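You operate a simulated robot arm through the tools that you are given. There is no shell and no other tool. Be economical: measure what you need, move in short steps, check, and stop when the job is done.

The job below is to be done with a simulated robot arm. You get a single attempt, and the scene is never put back.

JOB
Take the white carton on the centre of the middle table and put it away on the right half of the middle shelf of the blue rack. Then take the blue tin from the wall shelf and put it on the small tray. Then take the blue cover from the grey table and put it on the top of the brown desk. Then take the green socket and leave it on top of the small brown carton on the grey table. Then fetch the yellow-banded bar from the grey table and set it on the far end of the grey table. Then fetch the short tin with a white band and set it on the small blue tray. Then put two of the blue-banded holders from the far end of the grey table on the window side of the grey table. Then fetch the white ring and set it on the brown table. Then stack the small carton marked "Pins" from the grey table on top of the small carton that says "Washers". Then put the green-banded bolt from the far end of the grey table on the top of the small grey cabinet. Then press the white button under the screen to switch it out. Keep to this order. Set down upright: blue tin, green socket.

It is judged by the outcome, as a careful person would: the job done as asked, and still so three seconds after it is handed in. It fails if anything else is knocked over, pushed out of place, dropped, spilled or broken. Lids that push on must go on centred and level and be pressed home; caps that screw on are set level and turned clockwise until they are tight.

ROBOT AND FRAMES
A 7-joint arm with a two-finger parallel gripper on a trunk, on a base that drives. Base frame: it is fixed to the floor where the robot stands at the start and does not move with it; the origin is under the middle of the robot, x ahead of it, y to its left, z up; the surface under the hand at the start is at about z = 0.8. Readings come in m, rad, newtons and seconds.
Its first joint turns from -2.897 to 2.897 rad. Places, roughly: blue cover (11x4x5 cm) [1.1, 5.9, 0.8]; blue tin (8x8x10 cm) [1.8, 7.3, 1.9]; blue-banded holder (7x7x5 cm) [0.8, 4.9, 0.8]; brown table [-0.8, 4.8, 0.8]; far end of the grey table [0.9, 4.8, 0.8]; green socket (6x6x6 cm) [1.1, 5.7, 0.8]; green-banded bolt (4x4x10 cm) [0.6, 4.6, 0.8]; right half of the middle shelf of the blue rack [4.6, -3.5, 0.9]; short tin with a white band (8x8x6 cm) [0.9, 5, 0.8]; small blue tray (11x11x3 cm) [0.7, 4.8, 0.8]; small brown carton (15x11x8 cm) [0.9, 5.9, 0.8]; small carton [1, 5, 0.75]; small tray (13x10x3 cm) [0.6, 3.2, 0.8]; top of the brown desk [2.7, 2.8, 0.8]; top of the small grey cabinet (17x22 cm) [-0.54, 4.76, 0.96]; white button under the screen [4.3, -5.3, 0.9]; white carton (11x8x6 cm) [0.7, 0.1, 0.8]; white ring (6x6x2 cm) [0.9, 4.6, 0.8]; window side of the grey table [0.7, 5.5, 0.8]; yellow-banded bar (4x2x2 cm) [0.9, 5.4, 0.8]. Payload 1.57 kg.
The tool frame sits at the grasp point between the pads (the TCP): z along the fingers, y along the line on which they close. The tips reach 0.03 m beyond it. Largest opening 0.11 m; finger width 0.024, thickness 0.012; the body of the gripper, 0.048 by 0.112 m, starts 0.078 m behind the TCP.
Orientation is that of the tool frame in the base frame, as [roll, pitch, yaw] about the fixed x, y, z axes, in that order (R = Rz(yaw) Ry(pitch) Rx(roll)). With the fingers straight down and closing along the base's y, the tool's x points along the base's -x, its y along +y and its z along -z.

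CONTROLS
- The arm moves only by the tool send_rows. Its argument "increments" is a list of rows, each a list of 3 entries, a list of its own where there are three numbers: the gripper command, from -1 (shut) to 1 (fully open), values between in proportion, then the shift along the base's x, y, z in m, then the turn, a rotation vector about the base's x, y, z in rad. In form: [[hand, [x, y, z], [ax, ay, az]], ...]. A call has 1 to 20 rows; each row shifts and turns the commanded pose from where the row before left it. Rows are played at 5 a second. More than 0.05 m and 0.15 rad between two rows, or a gripper value outside its range, and nothing of the call is played. Where a pose cannot be reached the arm comes as near as it can. A force on the tool above 40 N (or 10 N above the force at the start of the call, whichever is more), or a blocked arm, ends the call early, and 0.2 s more pass. The fingers move at their own pace (about 0.108 m/s each) and stop on an object; they squeeze with about 32 N. The grip force told is the motor's: it shows also when the fingers shut on nothing. Time passes only in rows, and 0.2 s behind the last, so rows that do not move let the fingers close. It gives the time, the measured TCP pose, the force on the tool (base axes), the opening and the grip force at its end, in the units of the frame above (readings bear some noise), with the torque about the TCP (base axes, N m) and any sound that the robot's microphone picked up.
- Cameras (640 x 400 px; columns grow to the right, rows downward): "scene" is now at [0.5041, 0.1531, 1.2954]; the picture's right is [-0.51, -0.86, 0.00], its down [-0.62, 0.37, -0.70] and it looks along [0.60, -0.36, -0.72] (base axes); focal length 214 px, centre (320, 200). "wrist" rides on the gripper at [0.07, 0.016, -0.141] in the tool frame; the picture's right is [-0.23, 0.97, 0.00], its down [-0.86, -0.20, -0.48] and it looks along [-0.47, -0.11, 0.88] (tool axes); focal length 222 px, centre (320, 200). There is no depth. A picture from a camera that has moved, and an enlarged one, comes with that camera's place and axes in the base frame and with its lens. The place of the scene camera against the robot may be out by one fixed shift of up to 0.012 m in any direction.
- camera(camera): a new picture of that camera. It takes no simulated time.
- slide_trunk(by): slides the trunk up (or, below 0, down) by that many m; the arm and the scene camera ride with it, the base frame stays. It gives what a move gives, with no picture.
- drive_base(legs): drives the robot by 1 to 6 legs, each [ahead, left, turn to the left] in m, m and rad, along the robot's own axes; the way and the turn of a leg run together, so that a leg with both is an arc; at most 1.5 m and 3.142 rad a leg. The arm and the cameras ride along, it lands a little off, and it stops where it bumps. It gives what a move gives.
- head_to(pan, tilt): turns the head with the scene camera to pan (to the left, within 1.798 rad either way) and tilt (down, from -0.506 to 1.204), counted from straight ahead of the robot. It gives what a move gives.
- close_up(camera, box): a new picture of the part [left, top, right, bottom] of that camera's present view, enlarged. It takes no simulated time.
- sign_off(): hands the job in; it is judged then, once.

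Go step by step. Nothing tells you exact positions but the pictures and the camera data: compare them with the known pose of the tool, close in by small moves and look again before you grip or let go. The budget is 556 turns and 354 pictures, counting those below and the enlarged ones. Unless the task says otherwise, let go and move clear before handing in, and close with one line.

The tools are called as name(argument=value, ...) on one line, values as JSON. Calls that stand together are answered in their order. send_rows: Moves the arm, as the interface text tells. Its arguments: {"type":"object","properties":{"increments":{"type":"array","items":{"type":"array"}}},"required":["increments"]} The other tools are called the same way: slide_trunk (by) slides the trunk up or down; drive_base (legs) drives the base; head_to (pan, tilt) turns the head that bears the scene camera; camera (camera) takes a picture; close_up (camera, box) takes an enlarged picture of a part of a camera's view; sign_off () hands the job in.

At the start:

```text
time_s: 0.0
position: [0.6925, 0.0433, 1.1462]
tool_rot: [3.141, 0.001, 3.141]
contact_force: [0.2, -1.0, -0.6]
wrist_torque: [0.0, 0.02, 0.0]
width: 0.1098
grip_force: 0.0
trunk travel left (down, up): [-0.35, 0.26]
robot x, y, heading: [-0.0011, -0.0035, -0.001]
head pan, tilt: [-0.538, 0.799]
```

scene: 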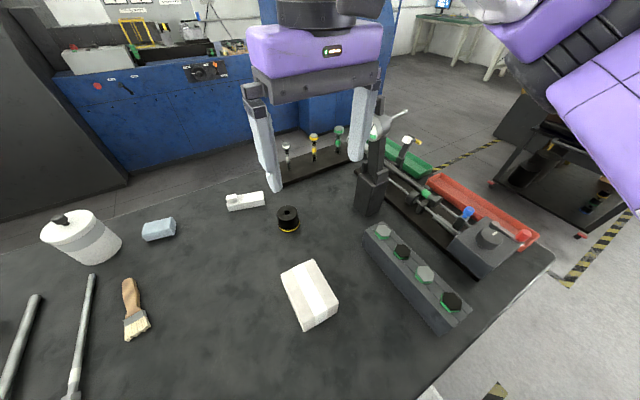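
wrist: 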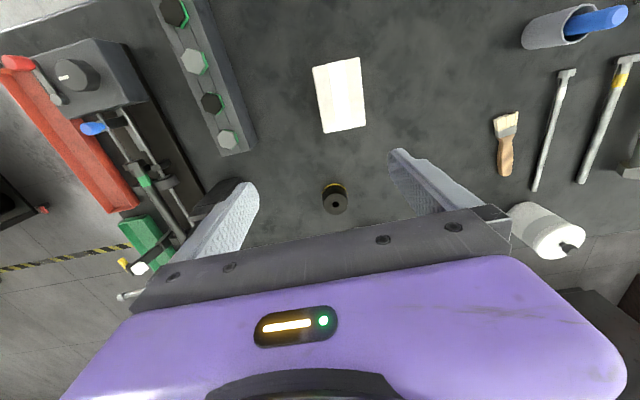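

The white carton appears to lie near [0.66, 0.085] on the table. I'll enlarge it to get its edges and orientation.

close_up(camera="wrist", box=[260, 30, 420, 130])

close_up(camera="scene", box=[230, 230, 390, 330])

```text
4.00 times, centred on (340, 80) of wrist
camera zoom: at [0.6229, 0.0607, 1.2874], right [0.23, 0.97, 0.0], down [0.86, -0.2, 0.48], along [0.47, -0.11, -0.88], focal length 888 px, centre (240, 680)
```

zoom: 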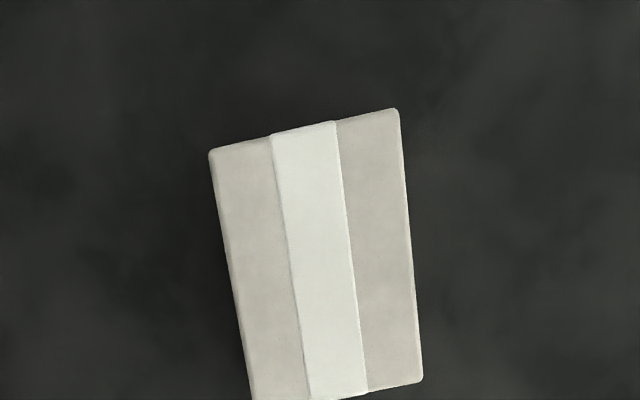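

```text
4.00 times, centred on (310, 280) of scene
camera zoom: at [0.5041, 0.1531, 1.2954], right [-0.51, -0.86, 0.0], down [-0.62, 0.37, -0.7], along [0.6, -0.36, -0.72], focal length 858 px, centre (360, -120)
```

zoom: 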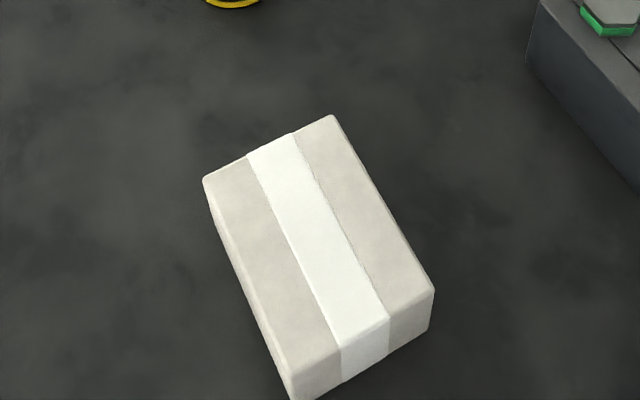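

The carton's centre is about [0.658, 0.088], its top is at 0.86 and its long axis runs nearly along x. Before choosing a grip I'll look toward the rack.

head_to(pan=-0.65, tilt=0.1)

camera(camera="scene")

head_to(pan=0.9, tilt=0.2)

camera(camera="scene")

```text
time_s: 1.1
position: [0.6919, 0.0436, 1.1449]
tool_rot: [3.141, 0.0, 3.141]
contact_force: [-0.7, -0.6, -0.4]
wrist_torque: [0.01, 0.0, -0.02]
width: 0.1101
grip_force: 0.2
trunk travel left (down, up): [-0.35, 0.26]
robot x, y, heading: [0.0002, -0.001, 0.002]
head pan, tilt: [-0.649, 0.099]
```

```text
349 pictures are left
camera scene: at [0.5082, 0.1388, 1.3583], right [-0.6, -0.8, 0.0], down [-0.08, 0.06, -0.99], along [0.79, -0.6, -0.1], focal length 214 px, centre (320, 200)
```

scene: 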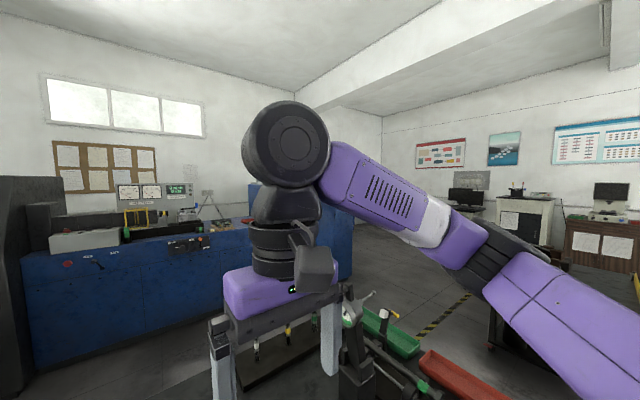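

```text
time_s: 2.7
position: [0.6919, 0.043, 1.1458]
tool_rot: [3.141, 0.001, -3.141]
contact_force: [-0.1, -0.4, -0.1]
wrist_torque: [-0.03, 0.0, -0.01]
width: 0.1101
grip_force: 0.1
trunk travel left (down, up): [-0.35, 0.26]
robot x, y, heading: [0.0002, -0.001, 0.002]
head pan, tilt: [0.901, 0.201]
```

```text
348 pictures are left
camera scene: at [0.4928, 0.2675, 1.349], right [0.78, -0.62, 0.0], down [-0.12, -0.16, -0.98], along [0.61, 0.77, -0.2], focal length 214 px, centre (320, 200)
```

scene: 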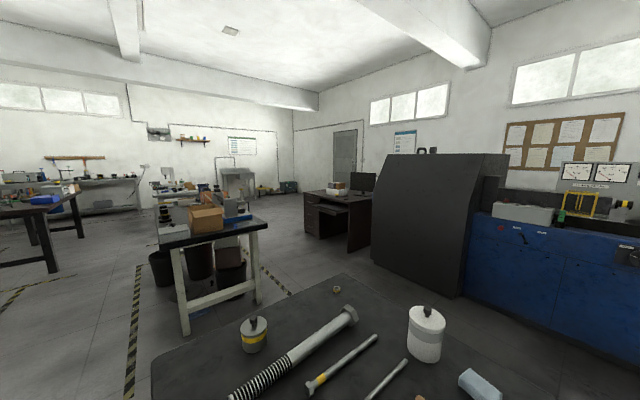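

The arm hides the rack. I'll swing the arm to the left and look again.

send_rows(increments=[[1, [0, 0.05, 0], [0, 0, 0]], [1, [0, 0.05, 0], [0, 0, 0]], [1, [0, 0.05, 0], [0, 0, 0]], [1, [0, 0.05, 0], [0, 0, 0]], [1, [0, 0.05, 0], [0, 0, 0]], [1, [0, 0.05, 0], [0, 0, 0]], [1, [0, 0.05, 0], [0, 0, 0]], [1, [0, 0.05, 0], [0, 0, 0]]])

head_to(pan=-0.9, tilt=0.1)

camera(camera="scene")

```text
time_s: 4.5
position: [0.6932, 0.4423, 1.1452]
tool_rot: [-3.142, -0.001, 3.139]
contact_force: [1.0, -0.8, -0.1]
wrist_torque: [0.07, 0.07, -0.01]
width: 0.1101
grip_force: 0.1
trunk travel left (down, up): [-0.35, 0.26]
robot x, y, heading: [0.0033, -0.0005, -0.002]
head pan, tilt: [0.901, 0.201]
```

```text
time_s: 6.3
position: [0.6927, 0.4425, 1.1448]
tool_rot: [-3.141, -0.001, -3.141]
contact_force: [0.2, 0.0, 0.2]
wrist_torque: [-0.01, -0.02, 0.01]
width: 0.1098
grip_force: 0.0
trunk travel left (down, up): [-0.35, 0.26]
robot x, y, heading: [0.0008, -0.0022, 0.001]
head pan, tilt: [-0.901, 0.099]
```

```text
347 pictures are left
camera scene: at [0.4921, 0.1225, 1.3584], right [-0.78, -0.62, 0.0], down [-0.06, 0.08, -1.0], along [0.62, -0.78, -0.1], focal length 214 px, centre (320, 200)
```

scene: 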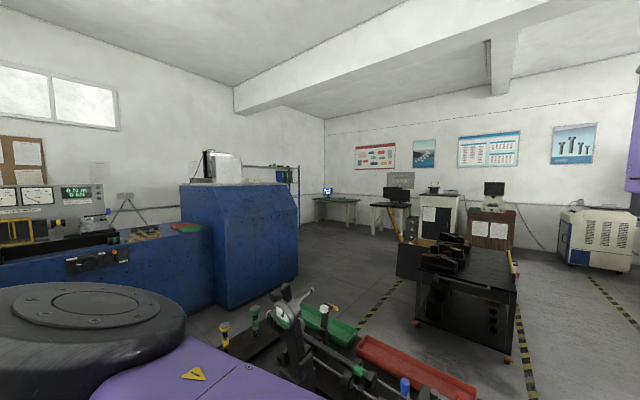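

The rack stands behind the blue machine and can't be seen clearly yet. I'll grip the carton with a 45° forward tilt so it can be slid flat onto a shelf. To get a comfortable reach, I'll back up a little first.

drive_base(legs=[[-0.2, 0, 0]])

send_rows(increments=[[1, [0, -0.05, 0], [0, -0.131, 0]], [1, [0, -0.05, 0], [0, -0.131, 0]], [1, [0, -0.05, 0], [0, -0.131, 0]], [1, [0, -0.05, 0], [0, -0.131, 0]], [1, [0, -0.05, 0], [0, -0.131, 0]], [1, [0, -0.05, 0], [0, -0.131, 0]], [1, [0, -0.05, 0], [0, 0, -0.05]]])

camera(camera="wrist")

```text
time_s: 7.9
position: [0.4914, 0.4398, 1.1448]
tool_rot: [-3.141, 0.001, 3.137]
contact_force: [-1.0, -0.1, -0.4]
wrist_torque: [0.01, -0.04, 0.02]
width: 0.11
grip_force: 0.0
trunk travel left (down, up): [-0.35, 0.26]
robot x, y, heading: [-0.1996, -0.0008, -0.007]
head pan, tilt: [-0.901, 0.099]
```

```text
time_s: 9.5
position: [0.4965, 0.0958, 1.1488]
tool_rot: [3.138, 0.79, 3.091]
contact_force: [0.4, 0.6, 0.0]
wrist_torque: [-0.02, 0.0, -0.03]
width: 0.1099
grip_force: 0.0
out of reach, approached as far as the arm can: row 7
trunk travel left (down, up): [-0.35, 0.26]
robot x, y, heading: [-0.2023, 0.0037, -0.004]
head pan, tilt: [-0.901, 0.099]
```

```text
346 pictures are left
camera wrist: at [0.3483, 0.1206, 1.1984], right [0.21, 0.96, 0.16], down [0.25, -0.21, 0.94], along [0.94, -0.15, -0.29], focal length 222 px, centre (320, 200)
```

wrist: 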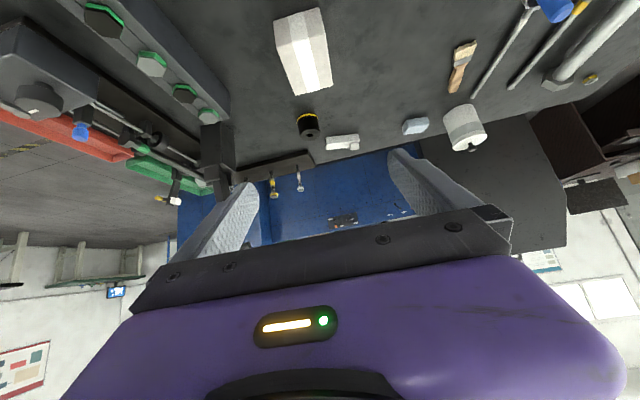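

The carton stays in view ahead of the hand. I'll lower to a point on the diagonal above it.

send_rows(increments=[[1, [0.012, -0.0015, -0.042], [0, 0, 0]], [1, [0.012, -0.0015, -0.042], [0, 0, 0]], [1, [0.012, -0.0015, -0.042], [0, 0, 0]], [1, [0.012, -0.0015, -0.042], [0, 0, 0]], [1, [0.013, -0.001, -0.042], [0, 0, 0]]])

camera(camera="wrist")

```text
time_s: 10.7
position: [0.5689, 0.0905, 0.9418]
tool_rot: [3.141, 0.787, 3.088]
contact_force: [0.3, 0.4, 0.0]
wrist_torque: [-0.02, -0.01, -0.01]
width: 0.1102
grip_force: 0.0
out of reach, approached as far as the arm can: row 1, 2
trunk travel left (down, up): [-0.35, 0.26]
robot x, y, heading: [-0.2045, 0.0023, -0.009]
head pan, tilt: [-0.901, 0.099]
```

```text
345 pictures are left
camera wrist: at [0.4199, 0.1144, 0.9923], right [0.21, 0.96, 0.16], down [0.25, -0.21, 0.94], along [0.94, -0.16, -0.29], focal length 222 px, centre (320, 200)
```

wrist: 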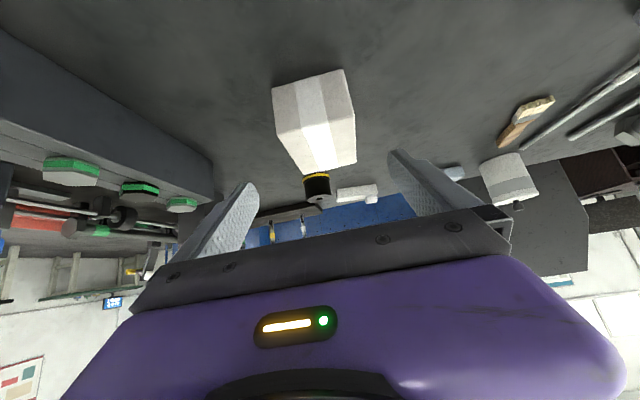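

The carton is centred between the fingers, so I'll advance along the diagonal and close.

send_rows(increments=[[1, [0.023, -0.001, -0.026], [0, 0, 0]], [1, [0.023, -0.001, -0.026], [0, 0, 0]], [1, [0.023, -0.001, -0.026], [0, 0, 0]], [1, [0.022, -0.001, -0.024], [0, 0, 0]], [1, [0, 0, 0], [0, 0, 0]]])

camera(camera="wrist")

```text
time_s: 11.9
position: [0.6601, 0.0867, 0.8398]
tool_rot: [3.139, 0.786, 3.086]
contact_force: [-0.1, 0.6, 0.3]
wrist_torque: [0.01, 0.0, 0.05]
width: 0.1103
grip_force: 0.1
trunk travel left (down, up): [-0.35, 0.26]
robot x, y, heading: [-0.2017, -0.003, -0.007]
head pan, tilt: [-0.901, 0.099]
```

```text
344 pictures are left
camera wrist: at [0.5111, 0.111, 0.8909], right [0.21, 0.96, 0.16], down [0.25, -0.21, 0.94], along [0.94, -0.16, -0.29], focal length 222 px, centre (320, 200)
```

wrist: 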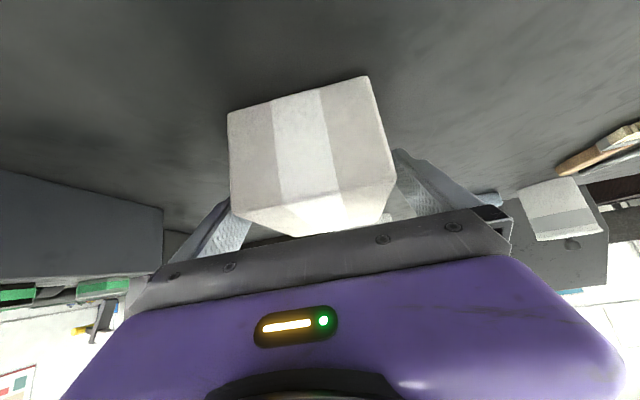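

The carton sits between the pads. I'll close and lift.

send_rows(increments=[[-0.2, [0, 0, 0], [0, 0, 0]], [-0.6, [0, 0, 0], [0, 0, 0]], [-1, [0, 0, 0], [0, 0, 0]], [-1, [0, 0, 0], [0, 0, 0]], [-1, [0, 0, 0.02], [0, 0, 0]], [-1, [0, 0, 0.03], [0, 0, 0]], [-1, [0, 0, 0.04], [0, 0, 0]], [-1, [0, 0, 0.05], [0, 0, 0]], [-1, [0, 0, 0.05], [0, 0, 0]]])

camera(camera="wrist")

```text
time_s: 13.9
position: [0.6628, 0.0893, 1.03]
tool_rot: [3.139, 0.782, 3.09]
contact_force: [0.0, 0.4, -8.0]
wrist_torque: [-0.02, -0.04, -0.05]
width: 0.0797
grip_force: 31.5
trunk travel left (down, up): [-0.35, 0.26]
robot x, y, heading: [-0.2018, -0.0033, -0.001]
head pan, tilt: [-0.901, 0.099]
```

```text
343 pictures are left
camera wrist: at [0.5148, 0.1129, 1.0805], right [0.21, 0.96, 0.16], down [0.26, -0.21, 0.94], along [0.94, -0.16, -0.29], focal length 222 px, centre (320, 200)
```

wrist: 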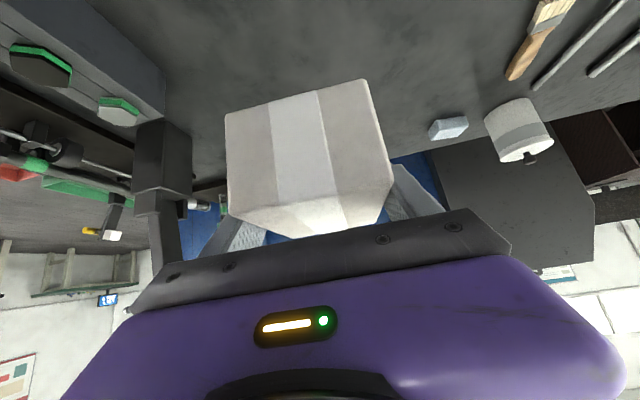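

The carton is held (width 0.08). I'll raise it and look right and rearward to plan the route.

send_rows(increments=[[-1, [-0.02, 0, 0.05], [0, 0, 0]], [-1, [-0.03, 0, 0.05], [0, 0, 0]]])

head_to(pan=-1.7, tilt=0.35)

camera(camera="scene")

```text
refused: row 1 steps farther than a row can; nothing moved
```

```text
time_s: 15.0
position: [0.6645, 0.0874, 1.0302]
tool_rot: [3.139, 0.784, 3.087]
contact_force: [0.5, -0.3, -6.8]
wrist_torque: [-0.01, 0.02, 0.01]
width: 0.0799
grip_force: 32.6
trunk travel left (down, up): [-0.35, 0.26]
robot x, y, heading: [-0.2023, 0.0028, -0.003]
head pan, tilt: [-1.7, 0.351]
```

```text
342 pictures are left
camera scene: at [0.221, 0.1012, 1.335], right [-0.99, 0.13, 0.0], down [0.04, 0.34, -0.94], along [-0.12, -0.93, -0.34], focal length 214 px, centre (320, 200)
```

scene: 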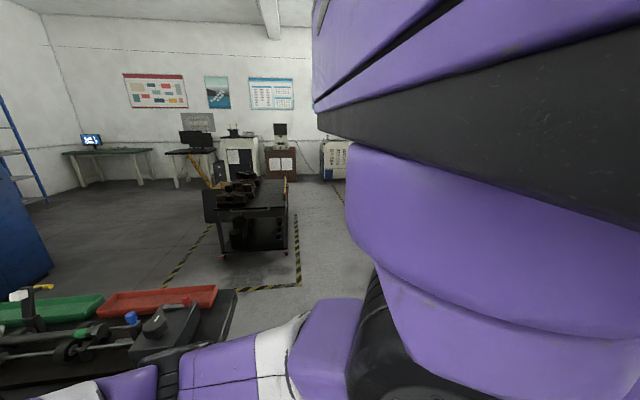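

The carton is secure. There's a clear aisle at about y=-1.15, between the table and the trolley. I'll lift a bit and drive there.

send_rows(increments=[[-1, [-0.02, 0, 0.04], [0, 0, 0]], [-1, [-0.03, 0, 0.04], [0, 0, 0]]])

drive_base(legs=[[-0.3, 0, 0], [0, -1.15, 0], [0, 0, -0.6]])

head_to(pan=-0.3, tilt=0.35)

camera(camera="scene")

```text
time_s: 15.6
position: [0.6139, 0.0889, 1.1105]
tool_rot: [3.138, 0.783, 3.087]
contact_force: [1.4, -0.5, -7.1]
wrist_torque: [0.0, -0.01, 0.01]
width: 0.08
grip_force: 31.8
trunk travel left (down, up): [-0.35, 0.26]
robot x, y, heading: [-0.2032, -0.0002, -0.006]
head pan, tilt: [-1.7, 0.351]
```

```text
time_s: 18.7
position: [0.3234, 0.0495, 1.1106]
tool_rot: [3.14, 0.784, 3.052]
contact_force: [-0.1, 0.4, -6.1]
wrist_torque: [-0.02, 0.02, -0.02]
width: 0.0798
grip_force: 31.5
trunk travel left (down, up): [-0.35, 0.26]
robot x, y, heading: [-0.4955, -0.0106, -0.041]
head pan, tilt: [-1.7, 0.351]
stopped in leg 2: the robot was blocked; the commanded pose is now the measured one
```

```text
time_s: 20.2
position: [0.3234, 0.0486, 1.1104]
tool_rot: [3.14, 0.785, 3.051]
contact_force: [0.8, 0.1, -7.4]
wrist_torque: [0.03, 0.03, 0.02]
width: 0.0799
grip_force: 31.7
trunk travel left (down, up): [-0.35, 0.26]
robot x, y, heading: [-0.4933, -0.0084, -0.04]
head pan, tilt: [-0.3, 0.351]
```

```text
341 pictures are left
camera scene: at [0.0363, 0.1377, 1.3349], right [-0.33, -0.94, 0.0], down [-0.32, 0.11, -0.94], along [0.89, -0.31, -0.34], focal length 214 px, centre (320, 200)
```

scene: 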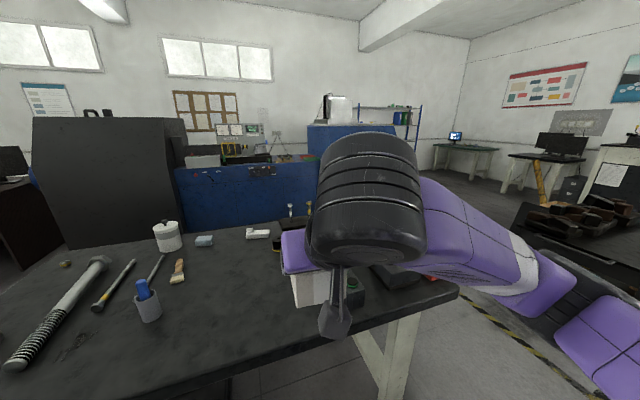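

The base is blocked on its right. I'll look there.

head_to(pan=-1.79, tilt=0.9)

camera(camera="scene")

head_to(pan=1.79, tilt=0.6)

camera(camera="scene")

```text
time_s: 21.8
position: [0.3229, 0.0497, 1.1116]
tool_rot: [3.141, 0.784, 3.052]
contact_force: [-0.8, -0.3, -7.2]
wrist_torque: [-0.02, 0.01, 0.02]
width: 0.0798
grip_force: 32.4
trunk travel left (down, up): [-0.35, 0.26]
robot x, y, heading: [-0.4932, -0.0114, -0.038]
head pan, tilt: [-1.791, 0.901]
```

```text
340 pictures are left
camera scene: at [-0.0708, 0.0958, 1.2874], right [-0.97, 0.26, 0.0], down [0.2, 0.76, -0.62], along [-0.16, -0.6, -0.78], focal length 214 px, centre (320, 200)
```

scene: 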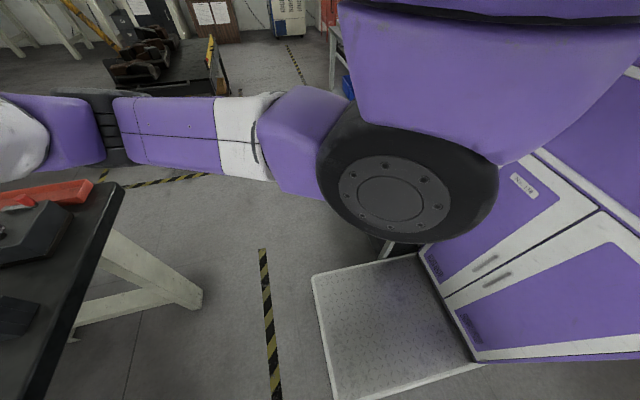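

```text
time_s: 24.8
position: [0.3238, 0.0498, 1.1097]
tool_rot: [3.139, 0.782, 3.05]
contact_force: [0.1, -0.6, -6.9]
wrist_torque: [-0.03, -0.01, -0.04]
width: 0.0801
grip_force: 32.1
trunk travel left (down, up): [-0.35, 0.26]
robot x, y, heading: [-0.4936, -0.0061, -0.041]
head pan, tilt: [1.791, 0.6]
```

```text
339 pictures are left
camera scene: at [-0.0673, 0.2557, 1.3122], right [0.98, 0.18, 0.0], down [0.1, -0.56, -0.83], along [-0.15, 0.81, -0.56], focal length 214 px, centre (320, 200)
```

scene: 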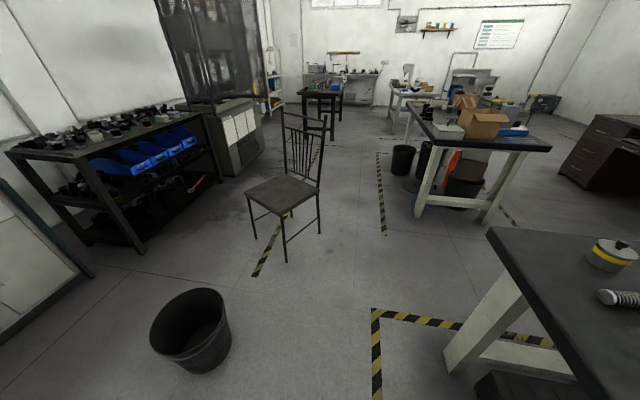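

A stand foot near [-0.64, -0.38] blocks the rear right. I'll raise the trunk, drive forward to x≈-0.15, then sidestep right.

slide_trunk(by=0.2)

drive_base(legs=[[0.37, 0, 0.04], [0, -1.15, 0], [0, 0, -0.6]])

head_to(pan=-0.3, tilt=0.35)

camera(camera="scene")

```text
time_s: 27.0
position: [0.3239, 0.05, 1.3105]
tool_rot: [3.14, 0.785, 3.05]
contact_force: [0.3, -1.3, -6.9]
wrist_torque: [-0.04, 0.0, -0.01]
width: 0.0798
grip_force: 32.2
trunk travel left (down, up): [-0.55, 0.06]
robot x, y, heading: [-0.4932, -0.0043, -0.04]
head pan, tilt: [1.791, 0.6]
```

```text
time_s: 29.4
position: [0.681, 0.066, 1.3094]
tool_rot: [3.14, 0.78, 3.075]
contact_force: [-0.7, -0.2, -6.2]
wrist_torque: [-0.01, 0.02, -0.01]
width: 0.08
grip_force: 32.0
trunk travel left (down, up): [-0.55, 0.06]
robot x, y, heading: [-0.1319, -0.0147, -0.012]
head pan, tilt: [1.791, 0.6]
stopped in leg 1: the robot was blocked; the commanded pose is now the measured one
```

```text
time_s: 31.4
position: [0.6808, 0.0669, 1.3099]
tool_rot: [3.141, 0.783, 3.078]
contact_force: [-0.1, 0.5, -6.6]
wrist_torque: [0.01, 0.0, -0.02]
width: 0.0798
grip_force: 32.2
trunk travel left (down, up): [-0.55, 0.06]
robot x, y, heading: [-0.1326, -0.0115, -0.018]
head pan, tilt: [-0.3, 0.351]
```

```text
338 pictures are left
camera scene: at [0.3921, 0.147, 1.5349], right [-0.31, -0.95, 0.0], down [-0.33, 0.11, -0.94], along [0.89, -0.29, -0.34], focal length 214 px, centre (320, 200)
```

scene: 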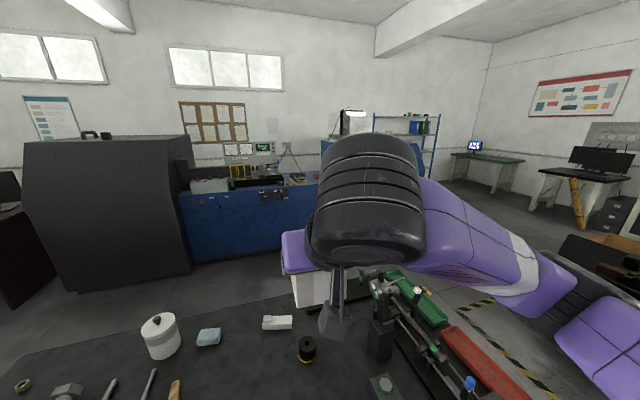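

It was blocked again near the end of the leg. I'll look down to the right and down in front.

head_to(pan=-1.79, tilt=1.0)

camera(camera="scene")

head_to(pan=1.4, tilt=1.2)

camera(camera="scene")

```text
time_s: 33.0
position: [0.6817, 0.0668, 1.3104]
tool_rot: [3.139, 0.781, 3.078]
contact_force: [-0.7, -0.1, -7.7]
wrist_torque: [-0.01, -0.01, 0.02]
width: 0.08
grip_force: 31.7
trunk travel left (down, up): [-0.55, 0.06]
robot x, y, heading: [-0.1366, -0.0141, -0.011]
head pan, tilt: [-1.791, 1.0]
```

```text
337 pictures are left
camera scene: at [0.2874, 0.108, 1.4802], right [-0.97, 0.23, 0.0], down [0.19, 0.82, -0.54], along [-0.12, -0.53, -0.84], focal length 214 px, centre (320, 200)
```

scene: 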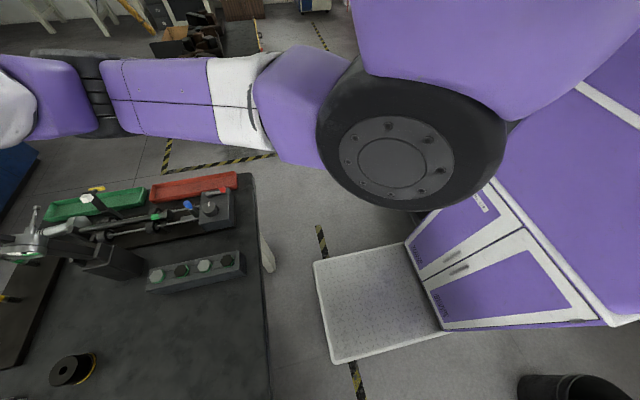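

```text
time_s: 35.7
position: [0.6818, 0.0664, 1.31]
tool_rot: [3.139, 0.783, 3.077]
contact_force: [0.2, -0.2, -6.1]
wrist_torque: [0.0, 0.01, 0.03]
width: 0.0801
grip_force: 32.1
trunk travel left (down, up): [-0.55, 0.06]
robot x, y, heading: [-0.1342, -0.0164, -0.012]
head pan, tilt: [1.4, 1.201]
```

```text
336 pictures are left
camera scene: at [0.3138, 0.2307, 1.4676], right [0.98, -0.18, 0.0], down [-0.17, -0.92, -0.36], along [0.07, 0.36, -0.93], focal length 214 px, centre (320, 200)
```

scene: 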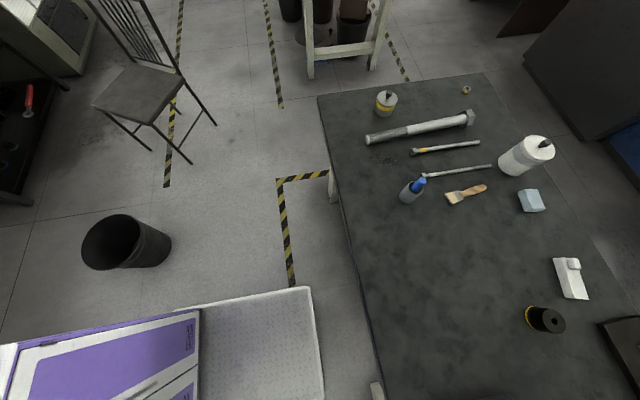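

The left side is clear apart from a bin at about [-0.7, 0.6]. I'll try a small step forward and then a small sidestep.

drive_base(legs=[[0.1, 0, 0], [0, -0.2, 0]])

head_to(pan=-1.79, tilt=0.7)

camera(camera="scene")

```text
time_s: 38.1
position: [0.7776, -0.14, 1.3101]
tool_rot: [3.141, 0.781, 3.076]
contact_force: [0.2, -0.1, -7.4]
wrist_torque: [-0.02, 0.03, -0.01]
width: 0.0799
grip_force: 32.2
trunk travel left (down, up): [-0.55, 0.06]
robot x, y, heading: [-0.0339, -0.2166, -0.009]
head pan, tilt: [1.4, 1.201]
```

```text
time_s: 40.8
position: [0.7789, -0.1403, 1.3094]
tool_rot: [3.139, 0.782, 3.076]
contact_force: [-0.3, 0.8, -6.6]
wrist_torque: [0.0, -0.02, -0.01]
width: 0.0797
grip_force: 32.0
trunk travel left (down, up): [-0.55, 0.06]
robot x, y, heading: [-0.0386, -0.2156, -0.013]
head pan, tilt: [-1.791, 0.7]
```

```text
335 pictures are left
camera scene: at [0.3814, -0.1121, 1.5036], right [-0.97, 0.23, 0.0], down [0.15, 0.63, -0.76], along [-0.18, -0.74, -0.64], focal length 214 px, centre (320, 200)
```

scene: 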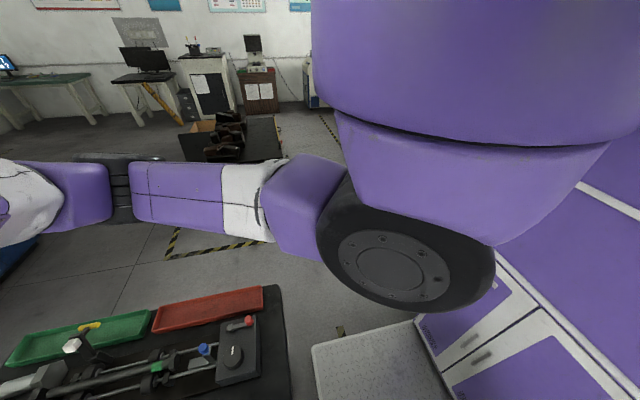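

It moves freely now, so I'll carry on right into the aisle.

drive_base(legs=[[0, -0.5, 0], [0, -0.42, 0]])

head_to(pan=-0.95, tilt=0.4)

camera(camera="scene")

head_to(pan=0.3, tilt=0.4)

camera(camera="scene")

```text
time_s: 45.9
position: [0.762, -1.0524, 1.3102]
tool_rot: [3.14, 0.782, 3.071]
contact_force: [-0.3, -0.3, -6.9]
wrist_torque: [0.0, 0.01, 0.02]
width: 0.0801
grip_force: 32.1
trunk travel left (down, up): [-0.55, 0.06]
robot x, y, heading: [-0.0523, -1.1297, -0.021]
head pan, tilt: [-1.791, 0.7]
```

```text
time_s: 47.1
position: [0.764, -1.0512, 1.3097]
tool_rot: [3.14, 0.782, 3.073]
contact_force: [0.0, -0.8, -7.6]
wrist_torque: [0.03, 0.0, 0.01]
width: 0.0799
grip_force: 32.2
trunk travel left (down, up): [-0.55, 0.06]
robot x, y, heading: [-0.0528, -1.1269, -0.023]
head pan, tilt: [-0.949, 0.4]
```

```text
334 pictures are left
camera scene: at [0.4377, -1.0174, 1.5304], right [-0.82, -0.57, 0.0], down [-0.22, 0.32, -0.92], along [0.52, -0.76, -0.39], focal length 214 px, centre (320, 200)
```

scene: 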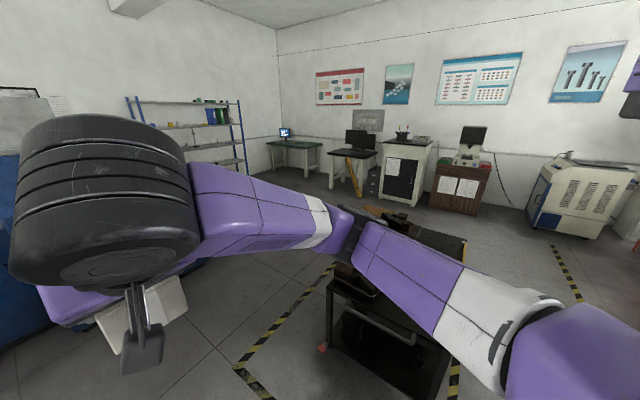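

```text
time_s: 48.5
position: [0.7623, -1.0529, 1.31]
tool_rot: [3.14, 0.78, 3.07]
contact_force: [-0.2, -0.1, -6.7]
wrist_torque: [0.01, 0.0, 0.0]
width: 0.08
grip_force: 32.1
trunk travel left (down, up): [-0.55, 0.06]
robot x, y, heading: [-0.0525, -1.1282, -0.016]
head pan, tilt: [0.3, 0.4]
```

```text
333 pictures are left
camera scene: at [0.4742, -0.9154, 1.5304], right [0.28, -0.96, 0.0], down [-0.37, -0.11, -0.92], along [0.89, 0.26, -0.39], focal length 214 px, centre (320, 200)
```

scene: 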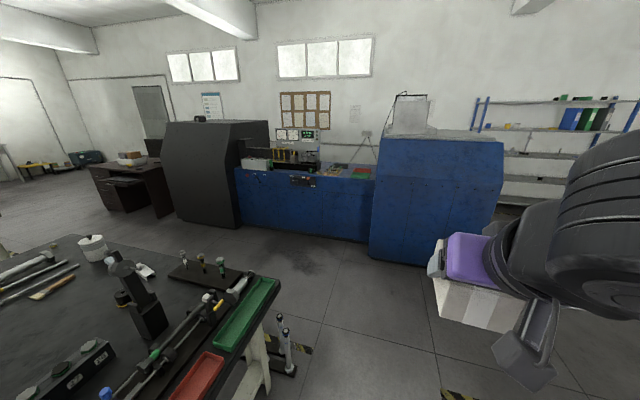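

The rack's open front faces us, against the far wall. I'll turn toward it and drive to about [1.6, -1.4].

drive_base(legs=[[0, 0, -0.78], [0.665, 0.505, 0], [0.665, 0.505, 0]])

head_to(pan=0.5, tilt=0.3)

camera(camera="scene")

```text
time_s: 59.1
position: [2.2252, -1.9145, 1.3103]
tool_rot: [-3.14, 0.782, 2.277]
contact_force: [-0.4, -0.2, -6.8]
wrist_torque: [0.0, -0.03, -0.02]
width: 0.0799
grip_force: 32.0
trunk travel left (down, up): [-0.55, 0.06]
robot x, y, heading: [1.5999, -1.3806, -0.816]
head pan, tilt: [0.3, 0.4]
```

```text
time_s: 59.8
position: [2.226, -1.9138, 1.3088]
tool_rot: [3.141, 0.783, 2.279]
contact_force: [0.1, 0.7, -5.8]
wrist_torque: [0.0, 0.01, 0.01]
width: 0.0798
grip_force: 32.2
trunk travel left (down, up): [-0.55, 0.06]
robot x, y, heading: [1.6036, -1.384, -0.811]
head pan, tilt: [0.499, 0.3]
```

```text
332 pictures are left
camera scene: at [2.1356, -1.5923, 1.5396], right [-0.31, -0.95, 0.0], down [-0.28, 0.09, -0.96], along [0.91, -0.3, -0.3], focal length 214 px, centre (320, 200)
```

scene: 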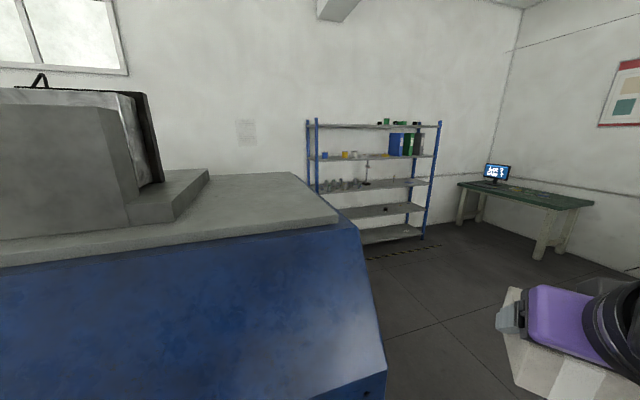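

The middle shelf is the third of five, at about z 0.9, with about 0.3 m of clearance. The machine's corner reaches y≈-2.0, so I'll check the trolley side before passing between them.

head_to(pan=-0.75, tilt=0.7)

camera(camera="scene")

head_to(pan=0.6, tilt=1.0)

camera(camera="scene")

```text
time_s: 61.2
position: [2.2246, -1.9141, 1.3087]
tool_rot: [3.139, 0.78, 2.278]
contact_force: [0.6, -0.2, -6.9]
wrist_torque: [-0.01, 0.02, 0.0]
width: 0.0801
grip_force: 31.6
trunk travel left (down, up): [-0.55, 0.06]
robot x, y, heading: [1.5988, -1.3865, -0.814]
head pan, tilt: [-0.75, 0.7]
```

```text
331 pictures are left
camera scene: at [2.0475, -1.6484, 1.5036], right [-1.0, -0.01, 0.0], down [-0.01, 0.64, -0.77], along [0.01, -0.77, -0.64], focal length 214 px, centre (320, 200)
```

scene: 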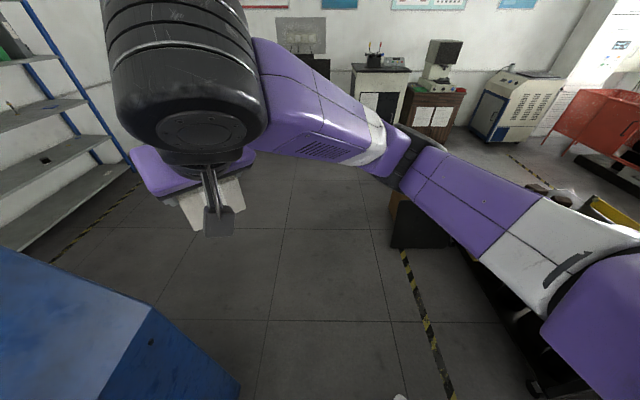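

```text
time_s: 62.7
position: [2.2246, -1.9139, 1.3099]
tool_rot: [3.14, 0.783, 2.279]
contact_force: [-0.2, 0.2, -6.5]
wrist_torque: [0.02, -0.02, 0.01]
width: 0.08
grip_force: 32.1
trunk travel left (down, up): [-0.55, 0.06]
robot x, y, heading: [1.6003, -1.3858, -0.813]
head pan, tilt: [0.6, 1.0]
```

```text
330 pictures are left
camera scene: at [2.115, -1.5782, 1.4802], right [-0.21, -0.98, 0.0], down [-0.82, 0.18, -0.54], along [0.53, -0.11, -0.84], focal length 214 px, centre (320, 200)
```

scene: 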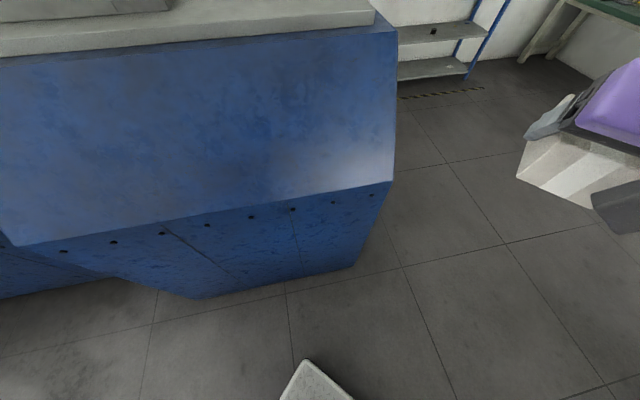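

The gap between the machine corner [2.55, -2.0] and the crate [1.46, -2.55] is about 1.2 m. I'll align with it and pass through.

drive_base(legs=[[0, 0, -0.287], [0.4, 0.02, 0], [0.92, -0.07, 0]])

head_to(pan=0.9, tilt=0.3)

camera(camera="scene")

```text
time_s: 70.6
position: [2.6193, -3.2562, 1.3088]
tool_rot: [3.138, 0.782, 2.005]
contact_force: [-0.4, -0.7, -7.1]
wrist_torque: [0.04, 0.01, -0.04]
width: 0.0797
grip_force: 32.2
trunk travel left (down, up): [-0.55, 0.06]
robot x, y, heading: [2.1589, -2.5772, -1.088]
head pan, tilt: [0.6, 1.0]
```

```text
time_s: 71.7
position: [2.6193, -3.2569, 1.3099]
tool_rot: [3.141, 0.783, 2.006]
contact_force: [0.6, 0.6, -7.3]
wrist_torque: [0.0, 0.01, -0.02]
width: 0.0801
grip_force: 32.4
trunk travel left (down, up): [-0.55, 0.06]
robot x, y, heading: [2.1598, -2.58, -1.085]
head pan, tilt: [0.901, 0.3]
```

```text
329 pictures are left
camera scene: at [2.6354, -2.8861, 1.5396], right [-0.18, -0.98, 0.0], down [-0.29, 0.05, -0.95], along [0.94, -0.18, -0.3], focal length 214 px, centre (320, 200)
```

scene: 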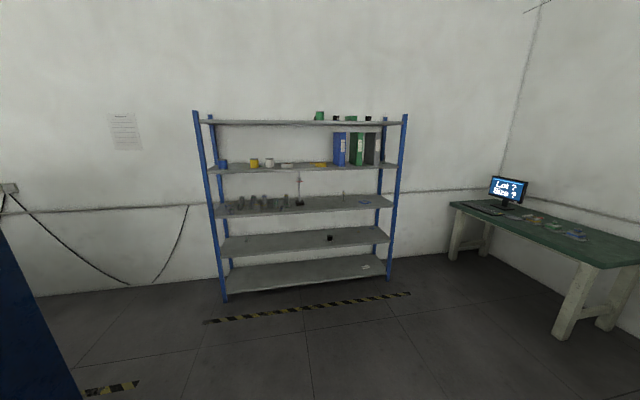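

The rack front is at x≈4.45, spanning y from -2.3 to -4.0. I'll drive up in front of its right half, facing it.

drive_base(legs=[[1.26, 0.466, 0], [0, 0, 1.086], [0.15, -0.1, 0]])

head_to(pan=0.2, tilt=0.4)

camera(camera="scene")

camera(camera="wrist")

```text
time_s: 82.2
position: [4.1208, -3.4668, 1.3103]
tool_rot: [3.139, 0.783, 3.095]
contact_force: [-0.7, -0.9, -6.6]
wrist_torque: [-0.03, 0.03, 0.01]
width: 0.0797
grip_force: 32.0
trunk travel left (down, up): [-0.55, 0.06]
robot x, y, heading: [3.3087, -3.5599, 0.003]
head pan, tilt: [0.901, 0.3]
```

```text
time_s: 83.2
position: [4.1213, -3.465, 1.3085]
tool_rot: [3.14, 0.78, 3.095]
contact_force: [-0.5, 0.3, -7.1]
wrist_torque: [0.01, 0.01, -0.04]
width: 0.0799
grip_force: 31.9
trunk travel left (down, up): [-0.55, 0.06]
robot x, y, heading: [3.3067, -3.5566, 0.004]
head pan, tilt: [0.201, 0.4]
```

```text
328 pictures are left
camera scene: at [3.8327, -3.3445, 1.5304], right [0.2, -0.98, 0.0], down [-0.38, -0.08, -0.92], along [0.9, 0.19, -0.39], focal length 214 px, centre (320, 200)
```

scene: 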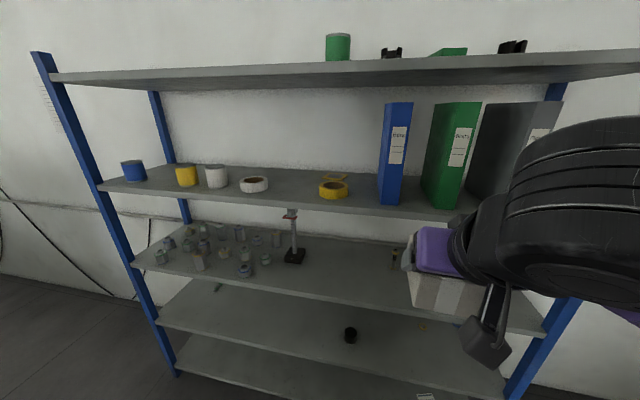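

```text
327 pictures are left
camera wrist: at [3.9731, -3.4427, 1.3608], right [0.21, 0.97, 0.16], down [0.26, -0.21, 0.94], along [0.94, -0.15, -0.3], focal length 222 px, centre (320, 200)
```

wrist: 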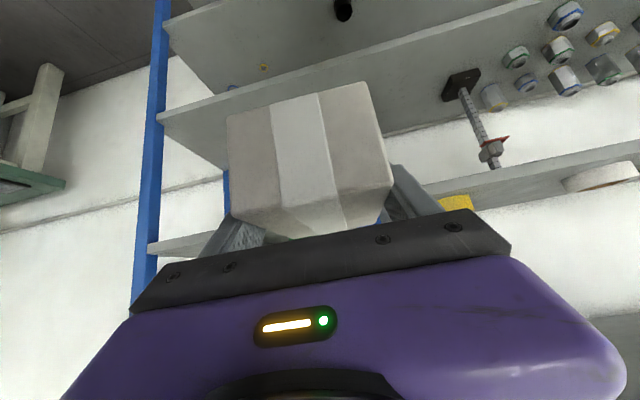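

The shelf opening is about 0.36 m and the spot near [4.53, -3.47] is clear. I'll lower the trunk so the carton faces the opening.

slide_trunk(by=-0.33)

head_to(pan=0.1, tilt=0.45)

camera(camera="scene")

camera(camera="wrist")

```text
time_s: 86.5
position: [4.1219, -3.4669, 0.9795]
tool_rot: [3.141, 0.782, 3.095]
contact_force: [-0.2, 0.4, -7.2]
wrist_torque: [0.02, 0.04, 0.01]
width: 0.0799
grip_force: 31.8
trunk travel left (down, up): [-0.22, 0.39]
robot x, y, heading: [3.3058, -3.5587, -0.001]
head pan, tilt: [0.201, 0.4]
```

```text
time_s: 87.2
position: [4.12, -3.4659, 0.9799]
tool_rot: [3.139, 0.782, 3.094]
contact_force: [0.9, 0.0, -7.4]
wrist_torque: [0.03, 0.01, 0.01]
width: 0.0799
grip_force: 31.8
trunk travel left (down, up): [-0.22, 0.39]
robot x, y, heading: [3.3096, -3.56, -0.004]
head pan, tilt: [0.099, 0.45]
```

```text
326 pictures are left
camera scene: at [3.8333, -3.3539, 1.1957], right [0.1, -0.99, 0.0], down [-0.43, -0.04, -0.9], along [0.9, 0.09, -0.44], focal length 214 px, centre (320, 200)
```

scene: 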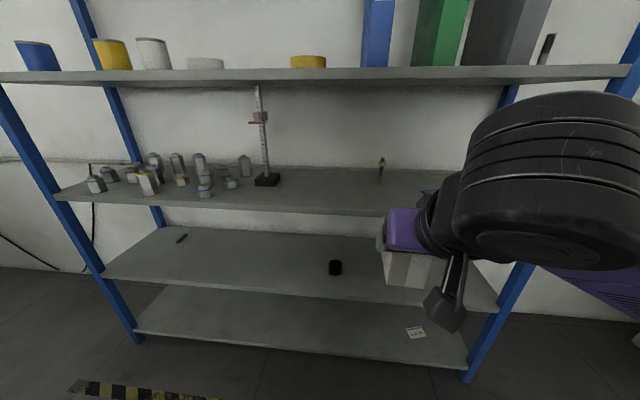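

```text
325 pictures are left
camera wrist: at [3.973, -3.4427, 1.0308], right [0.21, 0.97, 0.16], down [0.26, -0.21, 0.94], along [0.94, -0.15, -0.3], focal length 222 px, centre (320, 200)
```

wrist: 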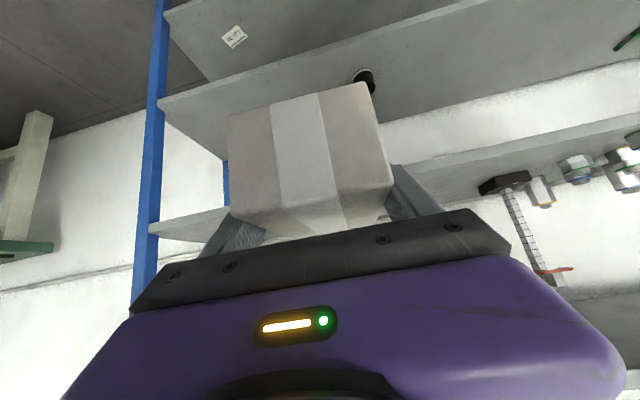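

The shelf top is at about z=0.85 and its front at x≈4.46, with the shelf above at 1.23. I'll lower 5 cm for headroom and drive in.

slide_trunk(by=-0.045)

drive_base(legs=[[0.3, 0, 0]])

camera(camera="scene")

camera(camera="wrist")

```text
time_s: 88.0
position: [4.1219, -3.4643, 0.9357]
tool_rot: [3.139, 0.781, 3.094]
contact_force: [0.4, 0.6, -6.2]
wrist_torque: [-0.01, 0.02, 0.0]
width: 0.0799
grip_force: 32.1
trunk travel left (down, up): [-0.175, 0.435]
robot x, y, heading: [3.3095, -3.5562, 0.001]
head pan, tilt: [0.099, 0.45]
```

```text
time_s: 90.1
position: [4.422, -3.4636, 0.9345]
tool_rot: [3.141, 0.782, 3.096]
contact_force: [-0.2, 0.5, -6.5]
wrist_torque: [0.0, 0.01, -0.01]
width: 0.0801
grip_force: 32.0
trunk travel left (down, up): [-0.175, 0.435]
robot x, y, heading: [3.6064, -3.5585, 0.002]
head pan, tilt: [0.099, 0.45]
```

```text
324 pictures are left
camera scene: at [4.1339, -3.3522, 1.1507], right [0.1, -0.99, 0.0], down [-0.43, -0.05, -0.9], along [0.9, 0.09, -0.44], focal length 214 px, centre (320, 200)
```

scene: 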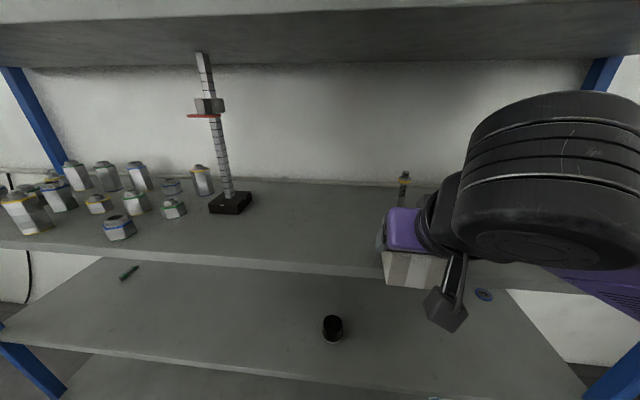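

```text
323 pictures are left
camera wrist: at [4.2736, -3.4409, 0.9858], right [0.2, 0.97, 0.16], down [0.26, -0.21, 0.94], along [0.94, -0.15, -0.3], focal length 222 px, centre (320, 200)
```

wrist: 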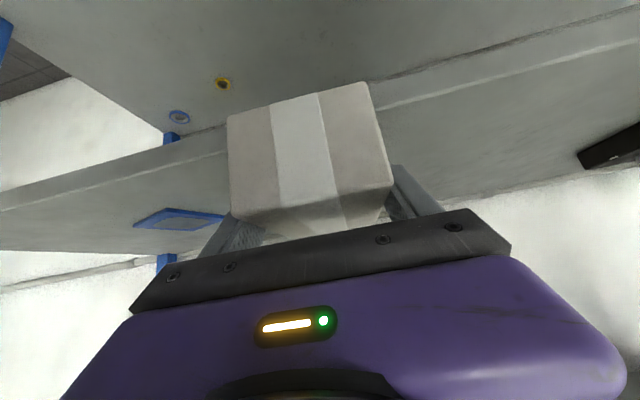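

The carton clears the shelf edge. I'll drive another 11 cm in, then lower gently.

drive_base(legs=[[0.11, 0, 0]])

send_rows(increments=[[-1, [0, 0, -0.015], [0, 0, 0]], [-1, [0, 0, -0.015], [0, 0, 0]]])

camera(camera="wrist")

```text
time_s: 91.3
position: [4.5302, -3.4623, 0.9337]
tool_rot: [3.139, 0.783, 3.097]
contact_force: [-0.2, 0.1, -7.3]
wrist_torque: [-0.02, 0.05, -0.02]
width: 0.0798
grip_force: 31.5
trunk travel left (down, up): [-0.175, 0.435]
robot x, y, heading: [3.7222, -3.5579, 0.01]
head pan, tilt: [0.099, 0.45]
```

```text
time_s: 92.0
position: [4.5306, -3.463, 0.91]
tool_rot: [3.136, 0.796, 3.094]
contact_force: [-8.1, 0.0, 19.3]
wrist_torque: [-0.9, 1.2, -0.12]
width: 0.0802
grip_force: 33.0
trunk travel left (down, up): [-0.175, 0.435]
robot x, y, heading: [3.7154, -3.5564, 0.009]
head pan, tilt: [0.099, 0.45]
stopped in row 2: the force on the tool passed its limit at 44 N (the readings are from after the stop); the commanded pose is now the measured one
```

```text
322 pictures are left
camera wrist: at [4.3822, -3.4399, 0.9591], right [0.2, 0.97, 0.17], down [0.25, -0.21, 0.94], along [0.95, -0.15, -0.28], focal length 222 px, centre (320, 200)
```

wrist: 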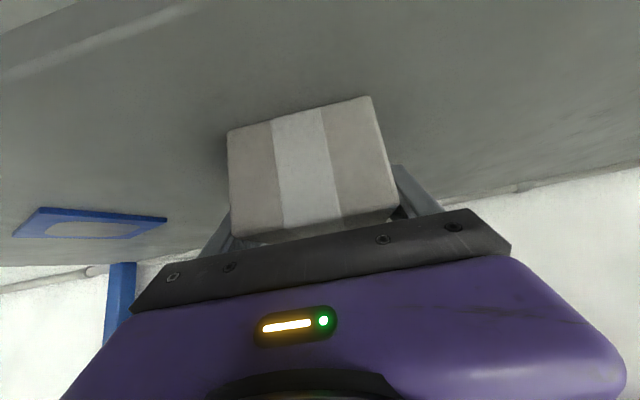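

The carton has touched the shelf. I'll ease up slightly to shed the pressing force before letting go.

send_rows(increments=[[-1, [0, 0, 0.003], [0, 0, 0]], [-1, [0, 0, 0], [0, 0, 0]]])

close_up(camera="wrist", box=[160, 60, 480, 260])

camera(camera="scene")

```text
time_s: 92.6
position: [4.5318, -3.4623, 0.9094]
tool_rot: [3.138, 0.789, 3.092]
contact_force: [-1.2, -0.7, -3.6]
wrist_torque: [-0.12, -0.13, -0.1]
width: 0.0798
grip_force: 31.6
trunk travel left (down, up): [-0.175, 0.435]
robot x, y, heading: [3.7193, -3.5568, 0.005]
head pan, tilt: [0.099, 0.45]
```

```text
2.00 times, centred on (320, 160) of wrist
camera zoom: at [4.3831, -3.4396, 0.9603], right [0.2, 0.97, 0.16], down [0.25, -0.21, 0.94], along [0.95, -0.15, -0.29], focal length 444 px, centre (320, 280)
```

zoom: 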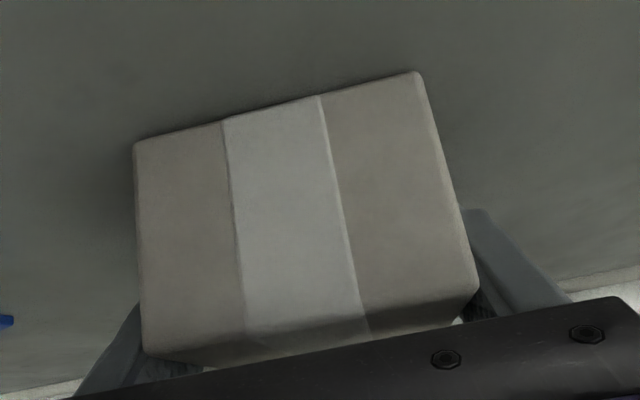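

```text
320 pictures are left
camera scene: at [4.2422, -3.3512, 1.1505], right [0.1, -0.99, 0.0], down [-0.43, -0.05, -0.9], along [0.9, 0.09, -0.44], focal length 214 px, centre (320, 200)
```

scene: 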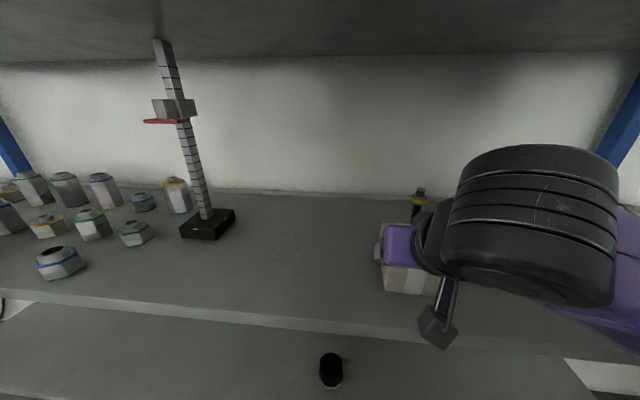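

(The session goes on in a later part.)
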